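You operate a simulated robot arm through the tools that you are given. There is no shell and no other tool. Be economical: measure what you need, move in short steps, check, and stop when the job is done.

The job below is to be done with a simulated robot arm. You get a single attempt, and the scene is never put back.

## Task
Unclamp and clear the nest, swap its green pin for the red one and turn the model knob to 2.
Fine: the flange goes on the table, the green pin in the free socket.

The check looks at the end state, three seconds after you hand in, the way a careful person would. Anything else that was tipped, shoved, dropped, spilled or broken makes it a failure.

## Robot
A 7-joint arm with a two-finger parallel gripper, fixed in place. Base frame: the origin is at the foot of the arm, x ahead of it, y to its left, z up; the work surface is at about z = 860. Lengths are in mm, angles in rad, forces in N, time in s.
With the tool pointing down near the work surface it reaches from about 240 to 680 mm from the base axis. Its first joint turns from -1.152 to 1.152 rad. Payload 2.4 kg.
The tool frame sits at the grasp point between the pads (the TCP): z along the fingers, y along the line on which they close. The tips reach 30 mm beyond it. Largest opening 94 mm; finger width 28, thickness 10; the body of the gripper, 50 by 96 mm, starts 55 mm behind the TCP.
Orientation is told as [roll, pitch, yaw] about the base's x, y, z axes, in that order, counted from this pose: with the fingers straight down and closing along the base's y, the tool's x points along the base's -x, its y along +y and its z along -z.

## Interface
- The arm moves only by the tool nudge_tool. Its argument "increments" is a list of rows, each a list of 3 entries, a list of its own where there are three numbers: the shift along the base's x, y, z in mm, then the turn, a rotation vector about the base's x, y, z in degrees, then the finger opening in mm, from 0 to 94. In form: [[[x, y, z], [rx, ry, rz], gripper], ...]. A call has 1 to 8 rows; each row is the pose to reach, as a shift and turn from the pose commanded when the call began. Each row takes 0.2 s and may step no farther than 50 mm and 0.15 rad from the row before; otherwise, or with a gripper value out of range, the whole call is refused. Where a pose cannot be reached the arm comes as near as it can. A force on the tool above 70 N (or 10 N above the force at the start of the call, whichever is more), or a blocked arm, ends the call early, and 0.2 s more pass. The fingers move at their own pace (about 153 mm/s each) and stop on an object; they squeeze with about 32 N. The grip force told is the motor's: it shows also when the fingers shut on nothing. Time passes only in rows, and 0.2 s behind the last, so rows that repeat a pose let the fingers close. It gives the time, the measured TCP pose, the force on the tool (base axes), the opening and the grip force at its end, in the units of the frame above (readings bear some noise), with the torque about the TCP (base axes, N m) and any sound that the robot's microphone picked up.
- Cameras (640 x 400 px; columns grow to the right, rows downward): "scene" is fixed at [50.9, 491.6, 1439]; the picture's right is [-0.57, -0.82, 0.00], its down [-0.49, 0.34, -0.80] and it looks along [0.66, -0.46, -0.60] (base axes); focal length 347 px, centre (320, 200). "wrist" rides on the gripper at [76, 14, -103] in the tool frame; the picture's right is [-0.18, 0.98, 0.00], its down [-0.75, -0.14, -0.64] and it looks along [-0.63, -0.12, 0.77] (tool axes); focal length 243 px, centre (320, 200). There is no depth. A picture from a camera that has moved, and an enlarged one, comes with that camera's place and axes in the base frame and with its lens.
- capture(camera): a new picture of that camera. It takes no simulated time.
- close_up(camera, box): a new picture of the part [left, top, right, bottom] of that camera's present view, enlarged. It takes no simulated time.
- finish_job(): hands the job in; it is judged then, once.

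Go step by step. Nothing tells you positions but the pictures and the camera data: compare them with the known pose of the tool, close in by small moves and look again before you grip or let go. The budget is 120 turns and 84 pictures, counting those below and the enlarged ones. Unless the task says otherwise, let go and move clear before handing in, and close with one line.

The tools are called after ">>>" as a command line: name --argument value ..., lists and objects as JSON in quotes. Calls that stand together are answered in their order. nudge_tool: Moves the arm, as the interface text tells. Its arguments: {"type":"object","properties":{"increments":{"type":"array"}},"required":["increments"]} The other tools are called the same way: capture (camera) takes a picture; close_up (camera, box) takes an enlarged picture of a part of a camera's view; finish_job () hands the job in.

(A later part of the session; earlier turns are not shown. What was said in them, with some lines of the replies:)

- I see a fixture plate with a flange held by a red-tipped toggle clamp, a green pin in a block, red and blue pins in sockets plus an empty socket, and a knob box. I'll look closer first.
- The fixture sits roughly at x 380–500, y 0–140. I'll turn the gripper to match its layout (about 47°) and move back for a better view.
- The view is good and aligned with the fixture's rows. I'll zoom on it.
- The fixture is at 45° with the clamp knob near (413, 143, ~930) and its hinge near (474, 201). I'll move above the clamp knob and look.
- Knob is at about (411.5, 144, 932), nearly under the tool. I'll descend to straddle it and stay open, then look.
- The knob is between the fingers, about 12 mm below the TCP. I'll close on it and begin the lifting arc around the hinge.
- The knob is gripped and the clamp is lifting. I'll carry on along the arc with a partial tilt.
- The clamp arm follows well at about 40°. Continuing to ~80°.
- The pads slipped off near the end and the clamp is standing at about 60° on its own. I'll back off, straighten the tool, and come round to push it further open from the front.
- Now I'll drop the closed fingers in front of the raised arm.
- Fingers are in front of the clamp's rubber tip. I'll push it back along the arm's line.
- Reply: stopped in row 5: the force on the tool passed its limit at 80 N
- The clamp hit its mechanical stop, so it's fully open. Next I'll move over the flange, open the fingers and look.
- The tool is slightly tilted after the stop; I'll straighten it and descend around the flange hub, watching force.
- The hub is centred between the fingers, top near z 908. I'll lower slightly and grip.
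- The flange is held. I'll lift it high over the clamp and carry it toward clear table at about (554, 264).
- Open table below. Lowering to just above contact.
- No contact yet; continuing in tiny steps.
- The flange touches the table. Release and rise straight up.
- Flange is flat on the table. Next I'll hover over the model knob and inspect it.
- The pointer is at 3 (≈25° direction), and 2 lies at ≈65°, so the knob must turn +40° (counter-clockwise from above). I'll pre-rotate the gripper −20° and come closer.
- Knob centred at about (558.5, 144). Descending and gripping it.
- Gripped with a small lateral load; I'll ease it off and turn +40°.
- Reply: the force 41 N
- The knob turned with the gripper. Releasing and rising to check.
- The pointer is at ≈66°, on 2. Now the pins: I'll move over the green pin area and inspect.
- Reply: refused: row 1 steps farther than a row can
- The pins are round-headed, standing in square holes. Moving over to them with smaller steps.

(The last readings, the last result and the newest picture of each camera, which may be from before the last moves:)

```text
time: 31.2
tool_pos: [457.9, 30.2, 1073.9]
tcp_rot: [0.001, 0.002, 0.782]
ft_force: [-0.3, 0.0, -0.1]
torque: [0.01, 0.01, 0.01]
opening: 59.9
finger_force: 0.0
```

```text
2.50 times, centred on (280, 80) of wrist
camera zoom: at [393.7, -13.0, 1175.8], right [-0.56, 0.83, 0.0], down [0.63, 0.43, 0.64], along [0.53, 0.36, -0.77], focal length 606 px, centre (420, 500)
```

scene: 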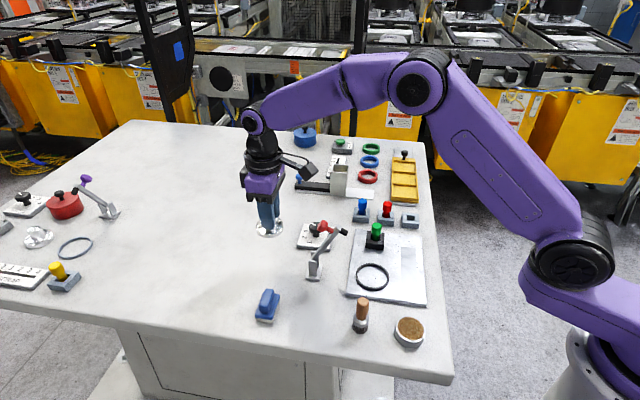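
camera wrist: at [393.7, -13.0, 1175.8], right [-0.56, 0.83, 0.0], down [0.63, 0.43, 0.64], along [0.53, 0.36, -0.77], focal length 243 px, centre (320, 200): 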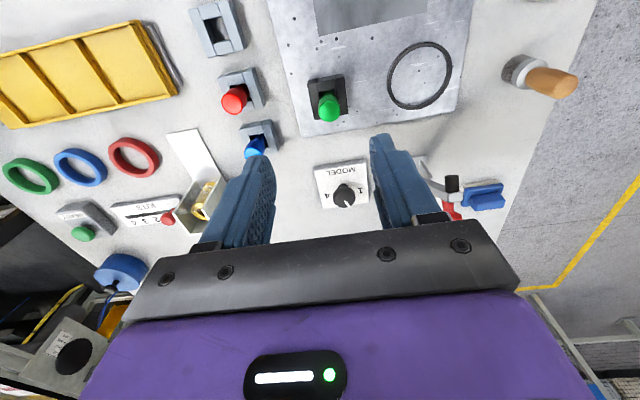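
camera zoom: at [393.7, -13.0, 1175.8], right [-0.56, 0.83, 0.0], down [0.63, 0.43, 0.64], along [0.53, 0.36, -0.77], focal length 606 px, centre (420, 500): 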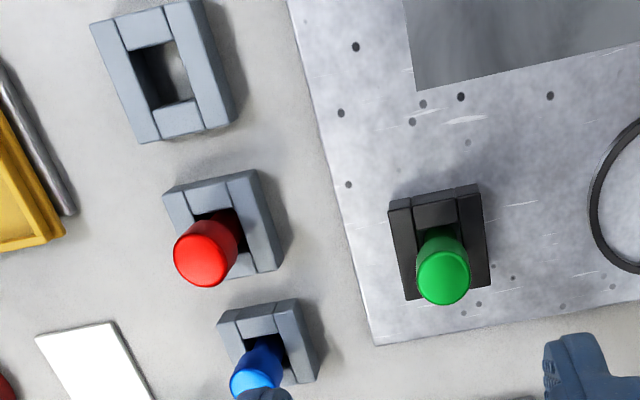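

Green pin top ≈ (464.5, 47, 925), red pin ≈ (516, −38, 918), free socket ≈ (471, −81). I'll hover low over the green pin and check.

>>> nudge_tool --increments '[[[3, 8, -40], [0, 0, 0], 50], [[6, 16, -80], [0, 0, 0], 50], [[6, 16, -109], [0, 0, 0], 50]]'

>>> capture --camera "wrist"

>>> close_up --camera "scene" --box '[345, 190, 425, 250]'

```text
time: 32.0
tool_pos: [461.4, 44.1, 963.1]
tcp_rot: [0.002, 0.001, 0.784]
ft_force: [-0.7, -0.7, 0.9]
torque: [-0.01, -0.01, -0.01]
opening: 50.2
finger_force: 0.1
```

```text
41 pictures are left
camera wrist: at [398.3, 1.0, 1065.2], right [-0.56, 0.83, 0.0], down [0.63, 0.43, 0.64], along [0.53, 0.36, -0.77], focal length 243 px, centre (320, 200)
```

wrist: 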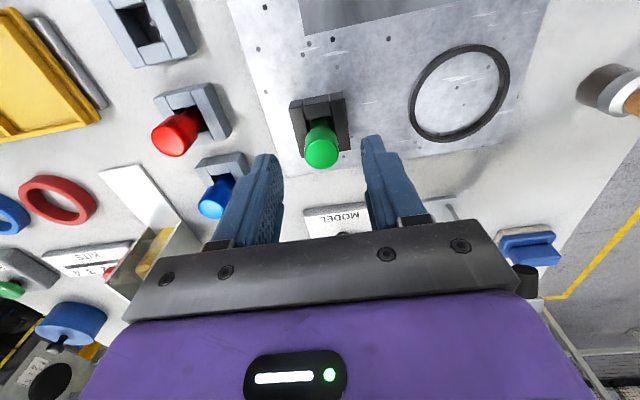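

```text
6.67 times, centred on (385, 220) of scene
camera zoom: at [50.9, 491.6, 1439.0], right [-0.57, -0.82, 0.0], down [-0.49, 0.34, -0.8], along [0.66, -0.46, -0.6], focal length 2314 px, centre (-113, 67)
```

zoom: 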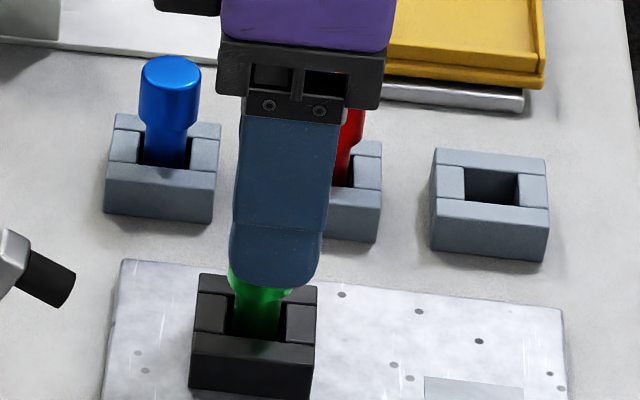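

Pin is aligned with the fingers. Descending to z≈927 and gripping the head.

>>> nudge_tool --increments '[[[0.5, 1.2, -20], [0, 0, 0], 50], [[0.5, 1.2, -36], [0, 0, 0], 50], [[0.5, 1.2, -36], [0, 0, 0], 25], [[0.5, 1.2, -36], [0, 0, 0], 8], [[0.5, 1.2, -36], [0, 0, 0], 8]]'

>>> capture --camera "wrist"

>>> close_up --camera "scene" --box '[345, 190, 425, 250]'

```text
time: 33.2
tool_pos: [461.6, 44.5, 927.1]
tcp_rot: [0.001, 0.0, 0.784]
ft_force: [0.2, -0.9, -0.1]
torque: [0.0, -0.01, 0.0]
opening: 21.3
finger_force: 32.5
```

```text
39 pictures are left
camera wrist: at [398.8, 1.3, 1030.6], right [-0.56, 0.83, 0.0], down [0.63, 0.43, 0.64], along [0.53, 0.36, -0.77], focal length 243 px, centre (320, 200)
```

wrist: 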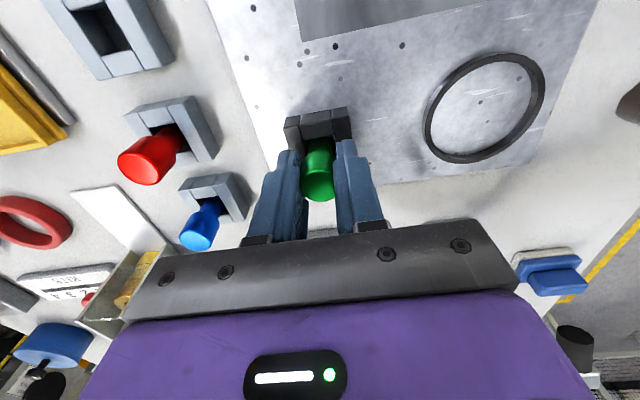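

```text
6.67 times, centred on (385, 220) of scene
camera zoom: at [50.9, 491.6, 1439.0], right [-0.57, -0.82, 0.0], down [-0.49, 0.34, -0.8], along [0.66, -0.46, -0.6], focal length 2314 px, centre (-113, 67)
```

zoom: 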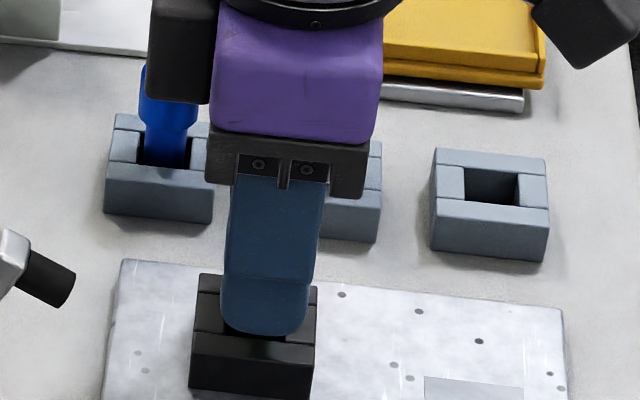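

Green pin is gripped; TCP (461.6, 44.5, 927) is my reference for the nest. Lifting straight up.

>>> nudge_tool --increments '[[[0, 0, 8], [0, 0, 0], 8], [[0, 0, 20], [0, 0, 0], 8], [[0, 0, 40], [0, 0, 0], 8], [[0, 0, 65], [0, 0, 0], 8], [[0, 0, 80], [0, 0, 0], 8]]'

>>> capture --camera "wrist"

>>> close_up --camera "scene" --box '[345, 170, 445, 250]'

```text
time: 34.5
tool_pos: [461.1, 46.3, 1006.0]
tcp_rot: [0.001, 0.0, 0.786]
ft_force: [-0.1, 0.9, -0.8]
torque: [-0.02, -0.04, -0.02]
opening: 21.5
finger_force: 31.8
```

```text
37 pictures are left
camera wrist: at [397.6, 1.9, 1109.0], right [-0.56, 0.83, 0.0], down [0.63, 0.43, 0.64], along [0.53, 0.36, -0.77], focal length 243 px, centre (320, 200)
```

wrist: 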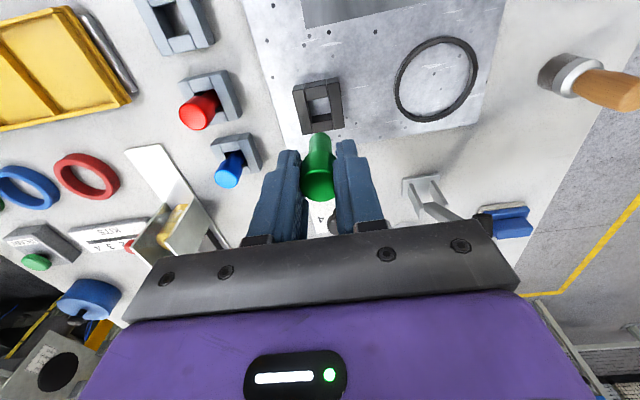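

```text
5.00 times, centred on (395, 210) of scene
camera zoom: at [50.9, 491.6, 1439.0], right [-0.57, -0.82, 0.0], down [-0.49, 0.34, -0.8], along [0.66, -0.46, -0.6], focal length 1736 px, centre (-55, 150)
```

zoom: 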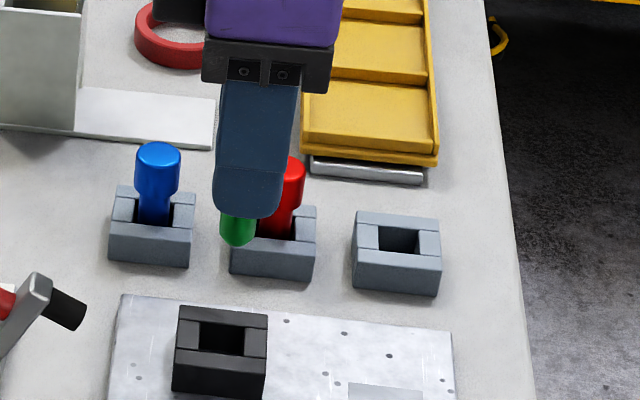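

Pin is held upright. I'll take a zoom to compare the empty nest (known position) with the free socket.

>>> close_up --camera "wrist" --box '[130, 0, 370, 170]'

```text
2.35 times, centred on (250, 85) of wrist
camera zoom: at [397.6, 1.9, 1109.0], right [-0.56, 0.83, 0.0], down [0.63, 0.43, 0.64], along [0.53, 0.36, -0.77], focal length 571 px, centre (485, 471)
```

zoom: 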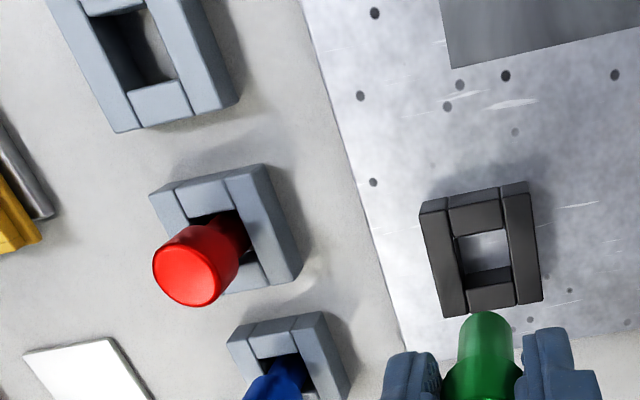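

Free socket is offset about (+9, −128.5) from the nest. Moving there at height, then checking.

>>> nudge_tool --increments '[[[2.5, -33, 0], [0, 0, 0], 8], [[5, -66, 0], [0, 0, 0], 8], [[7.5, -99, 0], [0, 0, 0], 8], [[9.3, -128.5, 0], [0, 0, 0], 8], [[9.3, -128.5, -30], [0, 0, 0], 8], [[9.3, -128.5, -45], [0, 0, 0], 8]]'

>>> capture --camera "wrist"

>>> close_up --camera "scene" --box '[365, 180, 445, 240]'

```text
time: 35.9
tool_pos: [473.3, -83.1, 960.5]
tcp_rot: [0.001, 0.001, 0.784]
ft_force: [-0.3, -0.2, -0.4]
torque: [0.0, 0.02, 0.03]
opening: 21.2
finger_force: 32.4
```

```text
34 pictures are left
camera wrist: at [410.0, -125.5, 1063.0], right [-0.56, 0.83, 0.0], down [0.63, 0.43, 0.64], along [0.53, 0.36, -0.77], focal length 243 px, centre (320, 200)
```

wrist: 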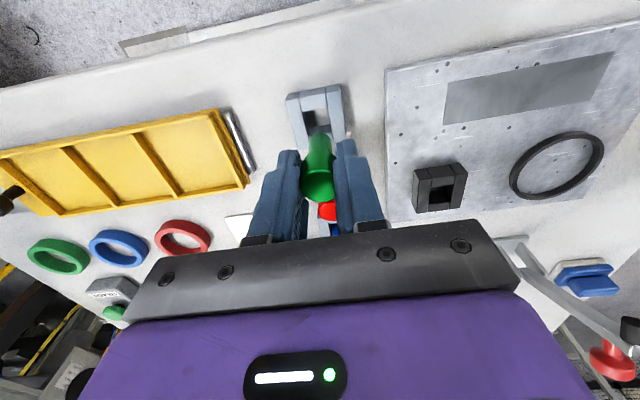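

```text
6.67 times, centred on (405, 210) of scene
camera zoom: at [51.0, 491.6, 1439.0], right [-0.57, -0.82, 0.0], down [-0.49, 0.34, -0.8], along [0.66, -0.46, -0.6], focal length 2314 px, centre (-247, 133)
```

zoom: 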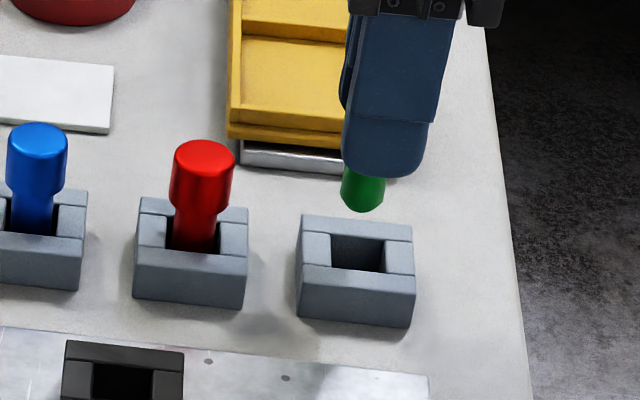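

The pin bottom is ~22 mm above the socket, slightly off by about (−2, −1). I'll correct, lower to just above the rim and look.

>>> nudge_tool --increments '[[[-2, -0.8, 0], [0, 0, 0], 8], [[-2, -0.8, -8], [0, 0, 0], 8], [[-2, -0.8, -17], [0, 0, 0], 8], [[-2, -0.8, -17], [0, 0, 0], 8]]'

>>> close_up --camera "wrist" --box '[260, 60, 380, 210]'

>>> close_up --camera "scene" --box '[385, 190, 441, 232]'

```text
time: 36.9
tool_pos: [471.3, -82.2, 944.7]
tcp_rot: [0.0, 0.0, 0.783]
ft_force: [-0.4, -1.1, -0.7]
torque: [-0.01, -0.02, 0.01]
opening: 21.4
finger_force: 32.0
```

```text
2.67 times, centred on (320, 135) of wrist
camera zoom: at [406.3, -125.4, 1046.8], right [-0.56, 0.83, 0.0], down [0.63, 0.43, 0.64], along [0.53, 0.36, -0.77], focal length 647 px, centre (320, 373)
```

zoom: 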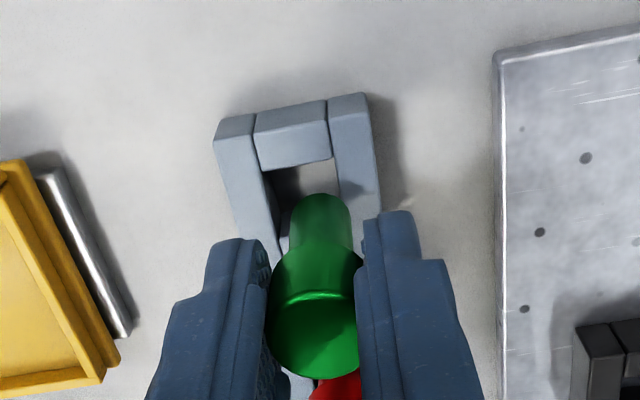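

```text
9.52 times, centred on (413, 211) of scene
camera zoom: at [50.9, 491.6, 1439.0], right [-0.57, -0.82, 0.0], down [-0.49, 0.34, -0.8], along [0.66, -0.46, -0.6], focal length 3306 px, centre (-566, 95)
```

zoom: 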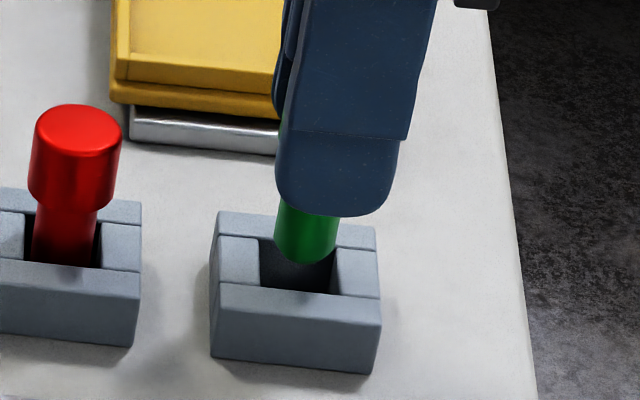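

Scene and wrist views agree the pin is ~1.5 mm too far toward the scene camera. I'll shift (+1.4, −0.8) and lower slowly.

>>> nudge_tool --increments '[[[1.4, -0.8, 0], [0, 0, 0], 8], [[1.4, -0.8, -3], [0, 0, 0], 8], [[1.4, -0.8, -6], [0, 0, 0], 8], [[1.4, -0.8, -9], [0, 0, 0], 8]]'

>>> close_up --camera "scene" --box '[385, 190, 441, 232]'

```text
time: 37.9
tool_pos: [470.8, -83.5, 935.0]
tcp_rot: [0.002, 0.0, 0.786]
ft_force: [0.4, -0.3, -0.5]
torque: [-0.01, 0.0, 0.03]
opening: 21.1
finger_force: 32.2
```

```text
9.52 times, centred on (413, 211) of scene
camera zoom: at [50.9, 491.6, 1439.0], right [-0.57, -0.82, 0.0], down [-0.49, 0.34, -0.8], along [0.66, -0.46, -0.6], focal length 3306 px, centre (-566, 95)
```

zoom: 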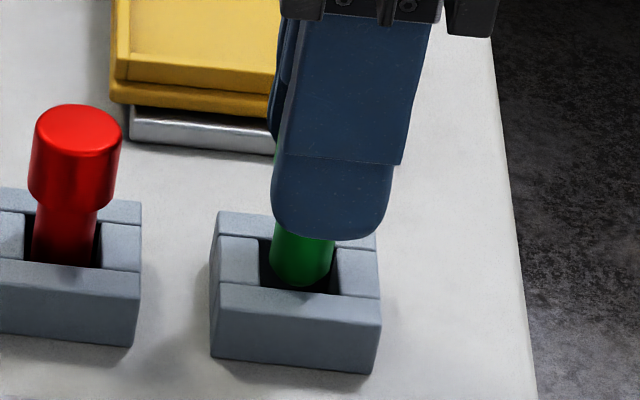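

The pin's tip is entering the hole without force. Continuing down.

>>> nudge_tool --increments '[[[0, 0, -3], [0, 0, 0], 8], [[0, 0, -6], [0, 0, 0], 8], [[0, 0, -8], [0, 0, 0], 8]]'

>>> close_up --camera "scene" --box '[385, 190, 441, 232]'

```text
time: 38.6
tool_pos: [472.0, -83.7, 927.7]
tcp_rot: [0.003, 0.002, 0.785]
ft_force: [1.8, -2.2, 0.3]
torque: [-0.07, -0.07, 0.04]
opening: 21.7
finger_force: 31.2
```

```text
9.52 times, centred on (413, 211) of scene
camera zoom: at [51.0, 491.6, 1439.0], right [-0.57, -0.82, 0.0], down [-0.49, 0.34, -0.8], along [0.66, -0.46, -0.6], focal length 3306 px, centre (-566, 95)
```

zoom: 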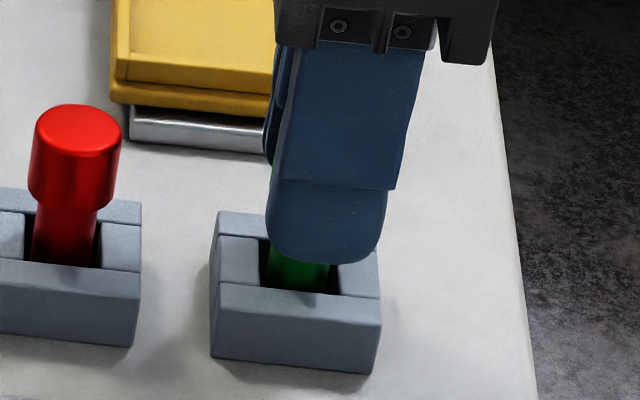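

It's in the hole, lightly touching one wall. A small shift (+0.6, −0.6) and continue down to seat.

>>> nudge_tool --increments '[[[0.6, -0.6, -2], [0, 0, 0], 8], [[0.6, -0.6, -4], [0, 0, 0], 8], [[0.6, -0.6, -6], [0, 0, 0], 8]]'

>>> nudge_tool --increments '[[[0, 0, -1.5], [0, 0, 0], 8], [[0, 0, -3], [0, 0, 0], 8]]'

>>> close_up --camera "scene" --box '[385, 190, 441, 232]'

```text
time: 39.5
tool_pos: [473.3, -84.1, 921.0]
tcp_rot: [0.003, 0.0, 0.786]
ft_force: [-0.2, 0.4, 0.5]
torque: [0.0, 0.01, 0.01]
opening: 21.4
finger_force: 32.4
```

```text
time: 40.0
tool_pos: [473.3, -85.3, 917.9]
tcp_rot: [0.002, 0.0, 0.785]
ft_force: [-0.3, 1.1, 1.9]
torque: [0.04, 0.02, -0.02]
opening: 21.5
finger_force: 32.1
```

```text
9.52 times, centred on (413, 211) of scene
camera zoom: at [50.9, 491.6, 1439.0], right [-0.57, -0.82, 0.0], down [-0.49, 0.34, -0.8], along [0.66, -0.46, -0.6], focal length 3306 px, centre (-566, 95)
```

zoom: 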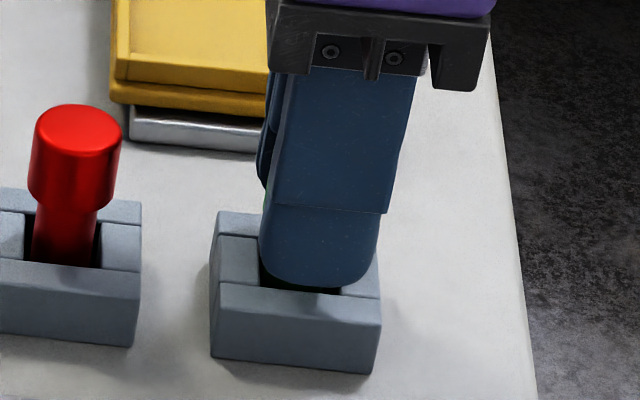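

Slight upward contact; one more small step to confirm seating.

>>> nudge_tool --increments '[[[0, 0, -1], [0, 0, 0], 8], [[0, 0, -1], [0, 0, 0], 8]]'

```text
time: 40.6
tool_pos: [474.9, -85.0, 917.0]
tcp_rot: [0.001, -0.002, 0.787]
ft_force: [-3.1, -1.9, 20.2]
torque: [-0.06, 0.11, 0.05]
opening: 21.2
finger_force: 31.8
```

Seated firmly. Release and rise.

>>> nudge_tool --increments '[[[0, 0, 0.5], [0, 0, 0], 30], [[0, 0, 1], [0, 0, 0], 50], [[0, 0, 20], [0, 0, 0], 50], [[0, 0, 55], [0, 0, 0], 50], [[20, 20, 60], [0, 0, 0], 50], [[40, 44, 60], [0, 0, 0], 50]]'

>>> capture --camera "wrist"

>>> close_up --camera "scene" --box '[345, 170, 445, 250]'

```text
time: 42.0
tool_pos: [512.2, -42.1, 980.3]
tcp_rot: [0.003, 0.001, 0.786]
ft_force: [-1.3, 0.1, 0.0]
torque: [0.02, 0.0, 0.01]
opening: 50.1
finger_force: 0.1
```

```text
27 pictures are left
camera wrist: at [448.8, -85.6, 1081.6], right [-0.56, 0.83, 0.0], down [0.63, 0.43, 0.64], along [0.53, 0.36, -0.77], focal length 243 px, centre (320, 200)
```

wrist: 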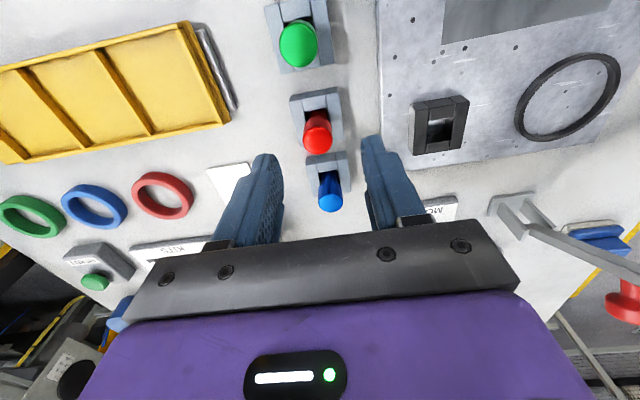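

```text
5.00 times, centred on (395, 210) of scene
camera zoom: at [50.9, 491.6, 1439.0], right [-0.57, -0.82, 0.0], down [-0.49, 0.34, -0.8], along [0.66, -0.46, -0.6], focal length 1736 px, centre (-55, 150)
```

zoom: 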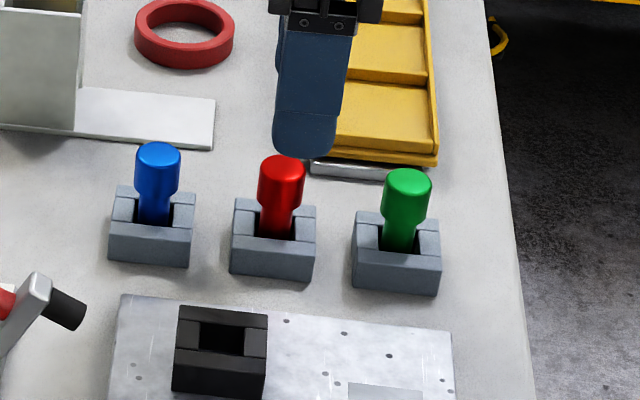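

Green pin sits well in its socket. Red pin ≈ (514, −44). Lowering closer and checking alignment.

>>> nudge_tool --increments '[[[1.5, -2, -12], [0, 0, 0], 50], [[1.5, -2, -28], [0, 0, 0], 50], [[1.5, -2, -28], [0, 0, 0], 50]]'

>>> close_up --camera "wrist" --box '[240, 60, 400, 220]'

```text
time: 42.9
tool_pos: [512.4, -43.9, 950.8]
tcp_rot: [0.0, 0.001, 0.785]
ft_force: [0.4, 0.4, 0.6]
torque: [-0.02, 0.04, 0.03]
opening: 50.0
finger_force: 0.0
```

```text
2.50 times, centred on (320, 140) of wrist
camera zoom: at [449.2, -87.0, 1053.0], right [-0.56, 0.83, 0.0], down [0.63, 0.43, 0.64], along [0.53, 0.36, -0.77], focal length 606 px, centre (320, 350)
```

zoom: 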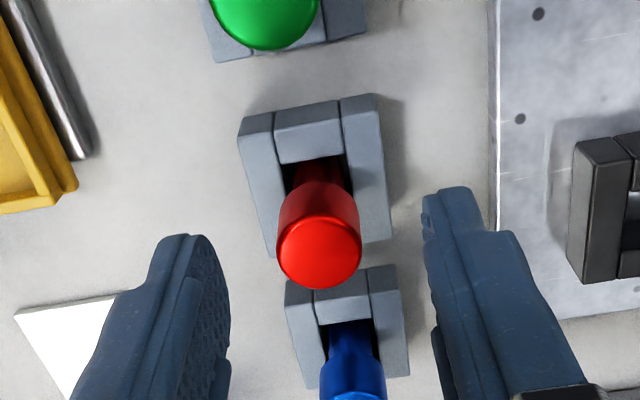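

Red pin is about (+2.7, +1.6) from the tool. Correct, descend to z≈917.5 and grip.

>>> nudge_tool --increments '[[[2.7, 1.6, -10], [0, 0, 0], 50], [[2.7, 1.6, -25], [0, 0, 0], 50], [[2.7, 1.6, -33], [0, 0, 0], 50], [[2.7, 1.6, -33], [0, 0, 0], 25], [[2.7, 1.6, -33], [0, 0, 0], 8], [[2.7, 1.6, -33], [0, 0, 0], 8]]'

>>> close_up --camera "wrist" --box '[240, 60, 400, 220]'

```text
time: 44.2
tool_pos: [516.4, -39.8, 916.3]
tcp_rot: [0.001, 0.0, 0.786]
ft_force: [-0.8, -0.1, -0.5]
torque: [-0.02, -0.01, 0.03]
opening: 21.1
finger_force: 32.4
```

```text
2.50 times, centred on (320, 140) of wrist
camera zoom: at [452.1, -83.5, 1019.2], right [-0.56, 0.83, 0.0], down [0.63, 0.43, 0.64], along [0.53, 0.36, -0.77], focal length 606 px, centre (320, 350)
```

zoom: 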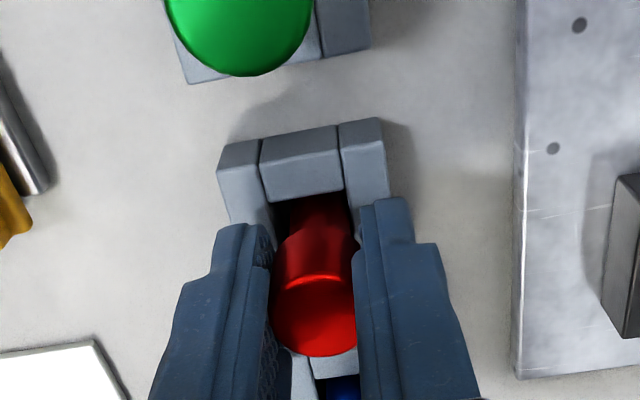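

Red is gripped with the same geometry as green had. Lift and carry to above the nest.

>>> nudge_tool --increments '[[[0, 0, 10], [0, 0, 0], 8], [[0, 0, 30], [0, 0, 0], 8], [[0, 0, 60], [0, 0, 0], 8], [[0, 0, 85], [0, 0, 0], 8], [[-18, 28, 85], [0, 0, 0], 8], [[-37, 57, 85], [0, 0, 0], 8], [[-54.6, 84.8, 85], [0, 0, 0], 8], [[-54.6, 84.8, 60], [0, 0, 0], 8]]'

>>> close_up --camera "scene" --box '[345, 200, 409, 248]'

>>> close_up --camera "wrist" --box '[240, 60, 400, 220]'

```text
time: 46.0
tool_pos: [463.5, 44.8, 977.9]
tcp_rot: [0.001, 0.0, 0.784]
ft_force: [0.5, 0.6, -1.8]
torque: [-0.02, 0.03, 0.0]
opening: 21.4
finger_force: 32.3
```

```text
8.33 times, centred on (377, 224) of scene
camera zoom: at [50.9, 491.6, 1439.0], right [-0.57, -0.82, 0.0], down [-0.49, 0.34, -0.8], along [0.66, -0.46, -0.6], focal length 2893 px, centre (-155, 0)
```

zoom: 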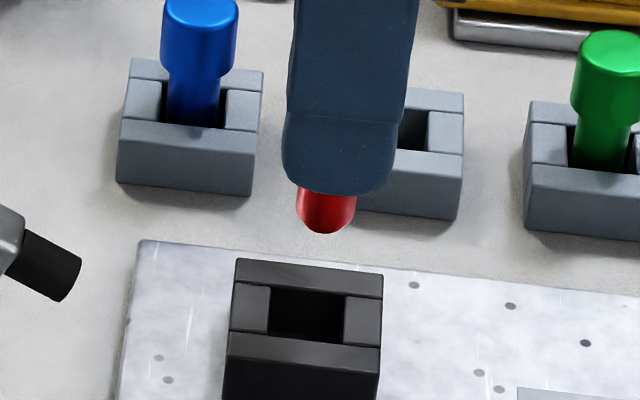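

```text
2.50 times, centred on (320, 140) of wrist
camera zoom: at [398.6, 0.4, 1080.2], right [-0.56, 0.83, 0.0], down [0.63, 0.43, 0.64], along [0.53, 0.36, -0.77], focal length 606 px, centre (320, 350)
```

zoom: 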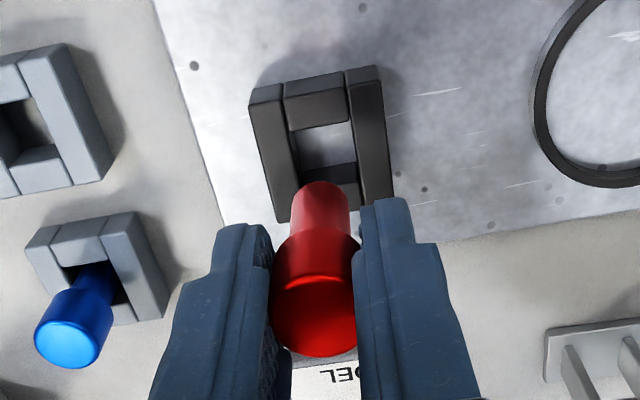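

Comparing to the reference views, the red pin is ~2 mm short toward +v. Correct (−1.3, +1.9) and lower to just above the nest.

>>> nudge_tool --increments '[[[-1.3, 1.9, 0], [0, 0, 0], 8], [[-1.3, 1.9, -13], [0, 0, 0], 8], [[-1.3, 1.9, -25], [0, 0, 0], 8], [[-1.3, 1.9, -25], [0, 0, 0], 8]]'

>>> close_up --camera "scene" --box '[345, 200, 409, 248]'

>>> close_up --camera "wrist" --box '[240, 60, 400, 220]'

```text
time: 47.0
tool_pos: [461.8, 47.0, 951.5]
tcp_rot: [0.002, -0.002, 0.786]
ft_force: [-0.2, 0.2, -0.3]
torque: [-0.01, 0.01, 0.01]
opening: 21.1
finger_force: 31.8
```

```text
8.33 times, centred on (377, 224) of scene
camera zoom: at [50.9, 491.6, 1439.0], right [-0.57, -0.82, 0.0], down [-0.49, 0.34, -0.8], along [0.66, -0.46, -0.6], focal length 2893 px, centre (-155, 0)
```

zoom: 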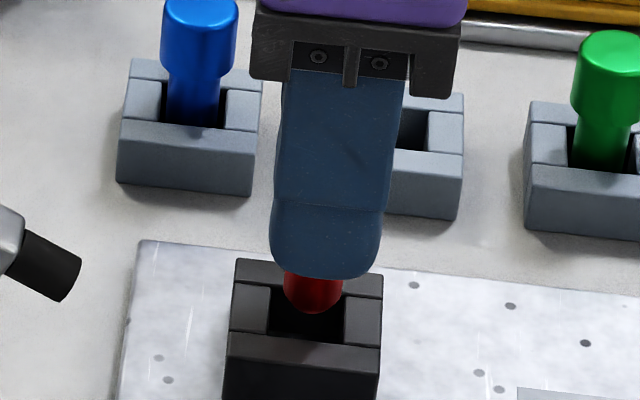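

```text
2.50 times, centred on (320, 140) of wrist
camera zoom: at [397.1, 2.9, 1053.3], right [-0.56, 0.83, 0.0], down [0.63, 0.43, 0.64], along [0.53, 0.36, -0.77], focal length 606 px, centre (320, 350)
```

zoom: 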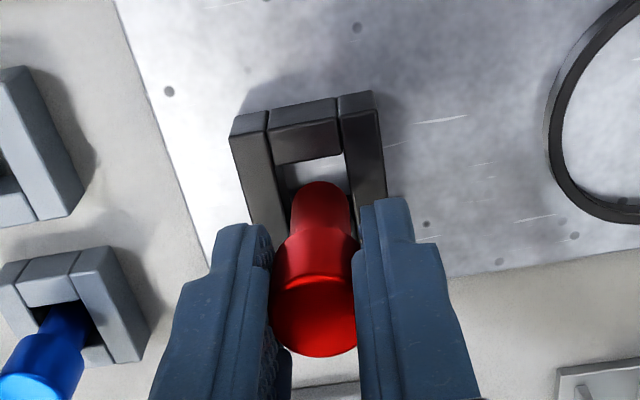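

Alignment now looks good in both views. A tiny correction, then lower slowly watching force.

>>> nudge_tool --increments '[[[0.3, -0.3, -3], [0, 0, 0], 8], [[0.3, -0.3, -6], [0, 0, 0], 8], [[0.3, -0.3, -9], [0, 0, 0], 8], [[0.3, -0.3, -12], [0, 0, 0], 8]]'

>>> close_up --camera "scene" --box '[345, 200, 409, 248]'

```text
time: 48.0
tool_pos: [461.2, 46.7, 939.2]
tcp_rot: [0.002, -0.001, 0.786]
ft_force: [0.6, -0.7, -1.2]
torque: [-0.01, -0.01, 0.0]
opening: 21.4
finger_force: 32.4
```

```text
8.33 times, centred on (377, 224) of scene
camera zoom: at [50.9, 491.6, 1439.0], right [-0.57, -0.82, 0.0], down [-0.49, 0.34, -0.8], along [0.66, -0.46, -0.6], focal length 2893 px, centre (-155, 0)
```

zoom: 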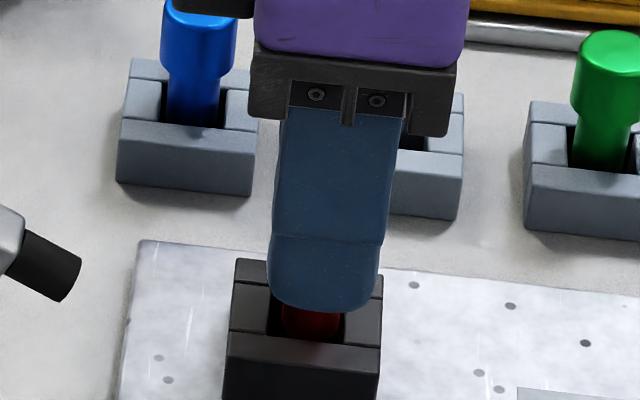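

It's inside the hole with no force. Continue down to seating.

>>> nudge_tool --increments '[[[0, 0, -3], [0, 0, 0], 8], [[0, 0, -6], [0, 0, 0], 8], [[0, 0, -9], [0, 0, 0], 8], [[0, 0, -11], [0, 0, 0], 8]]'

>>> nudge_tool --increments '[[[0, 0, -1], [0, 0, 0], 8], [[0, 0, -1.5], [0, 0, 0], 8]]'

```text
time: 49.0
tool_pos: [462.1, 45.0, 928.3]
tcp_rot: [0.001, 0.0, 0.786]
ft_force: [0.5, 0.5, -0.3]
torque: [-0.03, 0.01, -0.02]
opening: 21.2
finger_force: 32.2
```

```text
time: 49.6
tool_pos: [461.5, 45.4, 927.1]
tcp_rot: [0.002, 0.001, 0.786]
ft_force: [-0.4, -0.2, -0.3]
torque: [0.01, 0.0, 0.01]
opening: 21.3
finger_force: 31.8
```

>>> nudge_tool --increments '[[[0, 0, -0.7], [0, 0, 0], 8], [[0, 0, -1.4], [0, 0, 0], 8]]'

```text
time: 50.2
tool_pos: [460.5, 44.7, 925.8]
tcp_rot: [0.002, 0.0, 0.787]
ft_force: [-1.3, -2.5, 9.0]
torque: [-0.1, 0.08, 0.02]
opening: 21.4
finger_force: 32.1
```

The red pin has seated (contact force 9 N). Release, rise and move clear, then check everything.

>>> nudge_tool --increments '[[[0, 0, 0.3], [0, 0, 0], 30], [[0, 0, 0.5], [0, 0, 0], 50], [[0, 0, 20], [0, 0, 0], 50], [[0, 0, 60], [0, 0, 0], 50], [[0, 0, 105], [0, 0, 0], 50], [[0, 0, 150], [0, 0, 0], 50], [[-40, -20, 170], [0, 0, 0], 50], [[-80, -40, 170], [0, 0, 0], 50]]'

>>> close_up --camera "scene" --box '[230, 170, 450, 330]'

>>> capture --camera "wrist"

>>> capture --camera "scene"

```text
time: 52.0
tool_pos: [377.3, 5.8, 1095.7]
tcp_rot: [0.001, 0.0, 0.785]
ft_force: [1.0, 0.0, 0.6]
torque: [0.01, -0.06, 0.0]
opening: 50.1
finger_force: 0.0
```

```text
2.50 times, centred on (340, 250) of scene
camera zoom: at [50.9, 491.6, 1439.0], right [-0.57, -0.82, 0.0], down [-0.49, 0.34, -0.8], along [0.66, -0.46, -0.6], focal length 868 px, centre (270, 75)
```

zoom: 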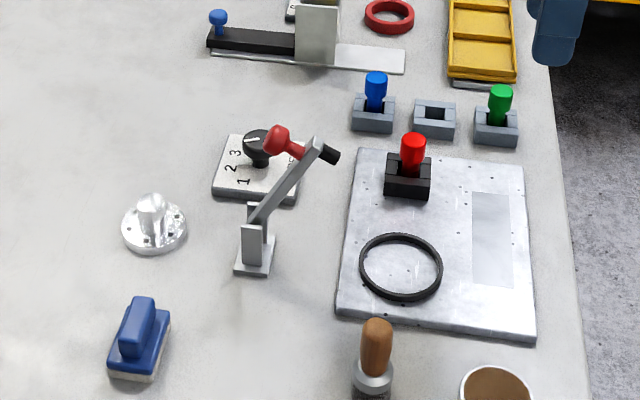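

```text
17 pictures are left
camera wrist: at [314.2, -37.6, 1198.2], right [-0.57, 0.82, 0.0], down [0.63, 0.43, 0.64], along [0.53, 0.36, -0.77], focal length 243 px, centre (320, 200)
```

wrist: 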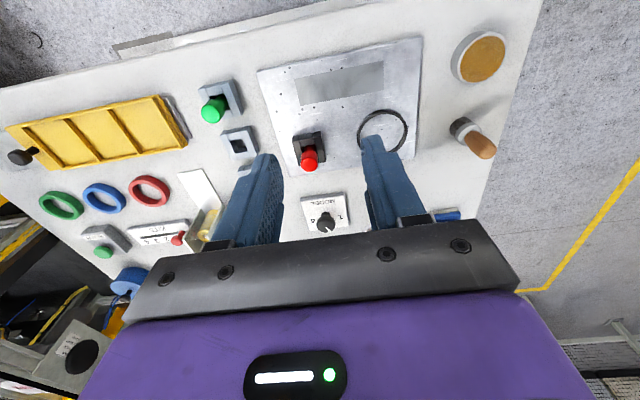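

```text
16 pictures are left
```

scene: 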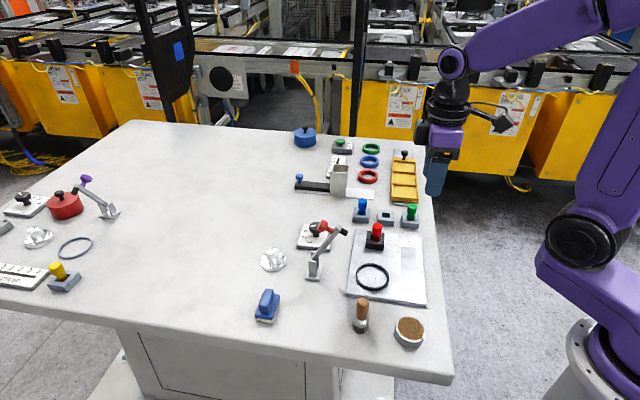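

Everything is in its place: the clamp is open against its stop, the flange is flat on the table, and the red pin is seated in the nest. The green pin is in the socket that was free, the knob is on 2, and the arm is clear, so I'm handing in.

>>> finish_job

```text
The job is handed in.
```

The job is handed in: the nest is unclamped and cleared with the flange on the table, the red pin is in the nest, the green pin is in the free socket, and the model knob is on 2.
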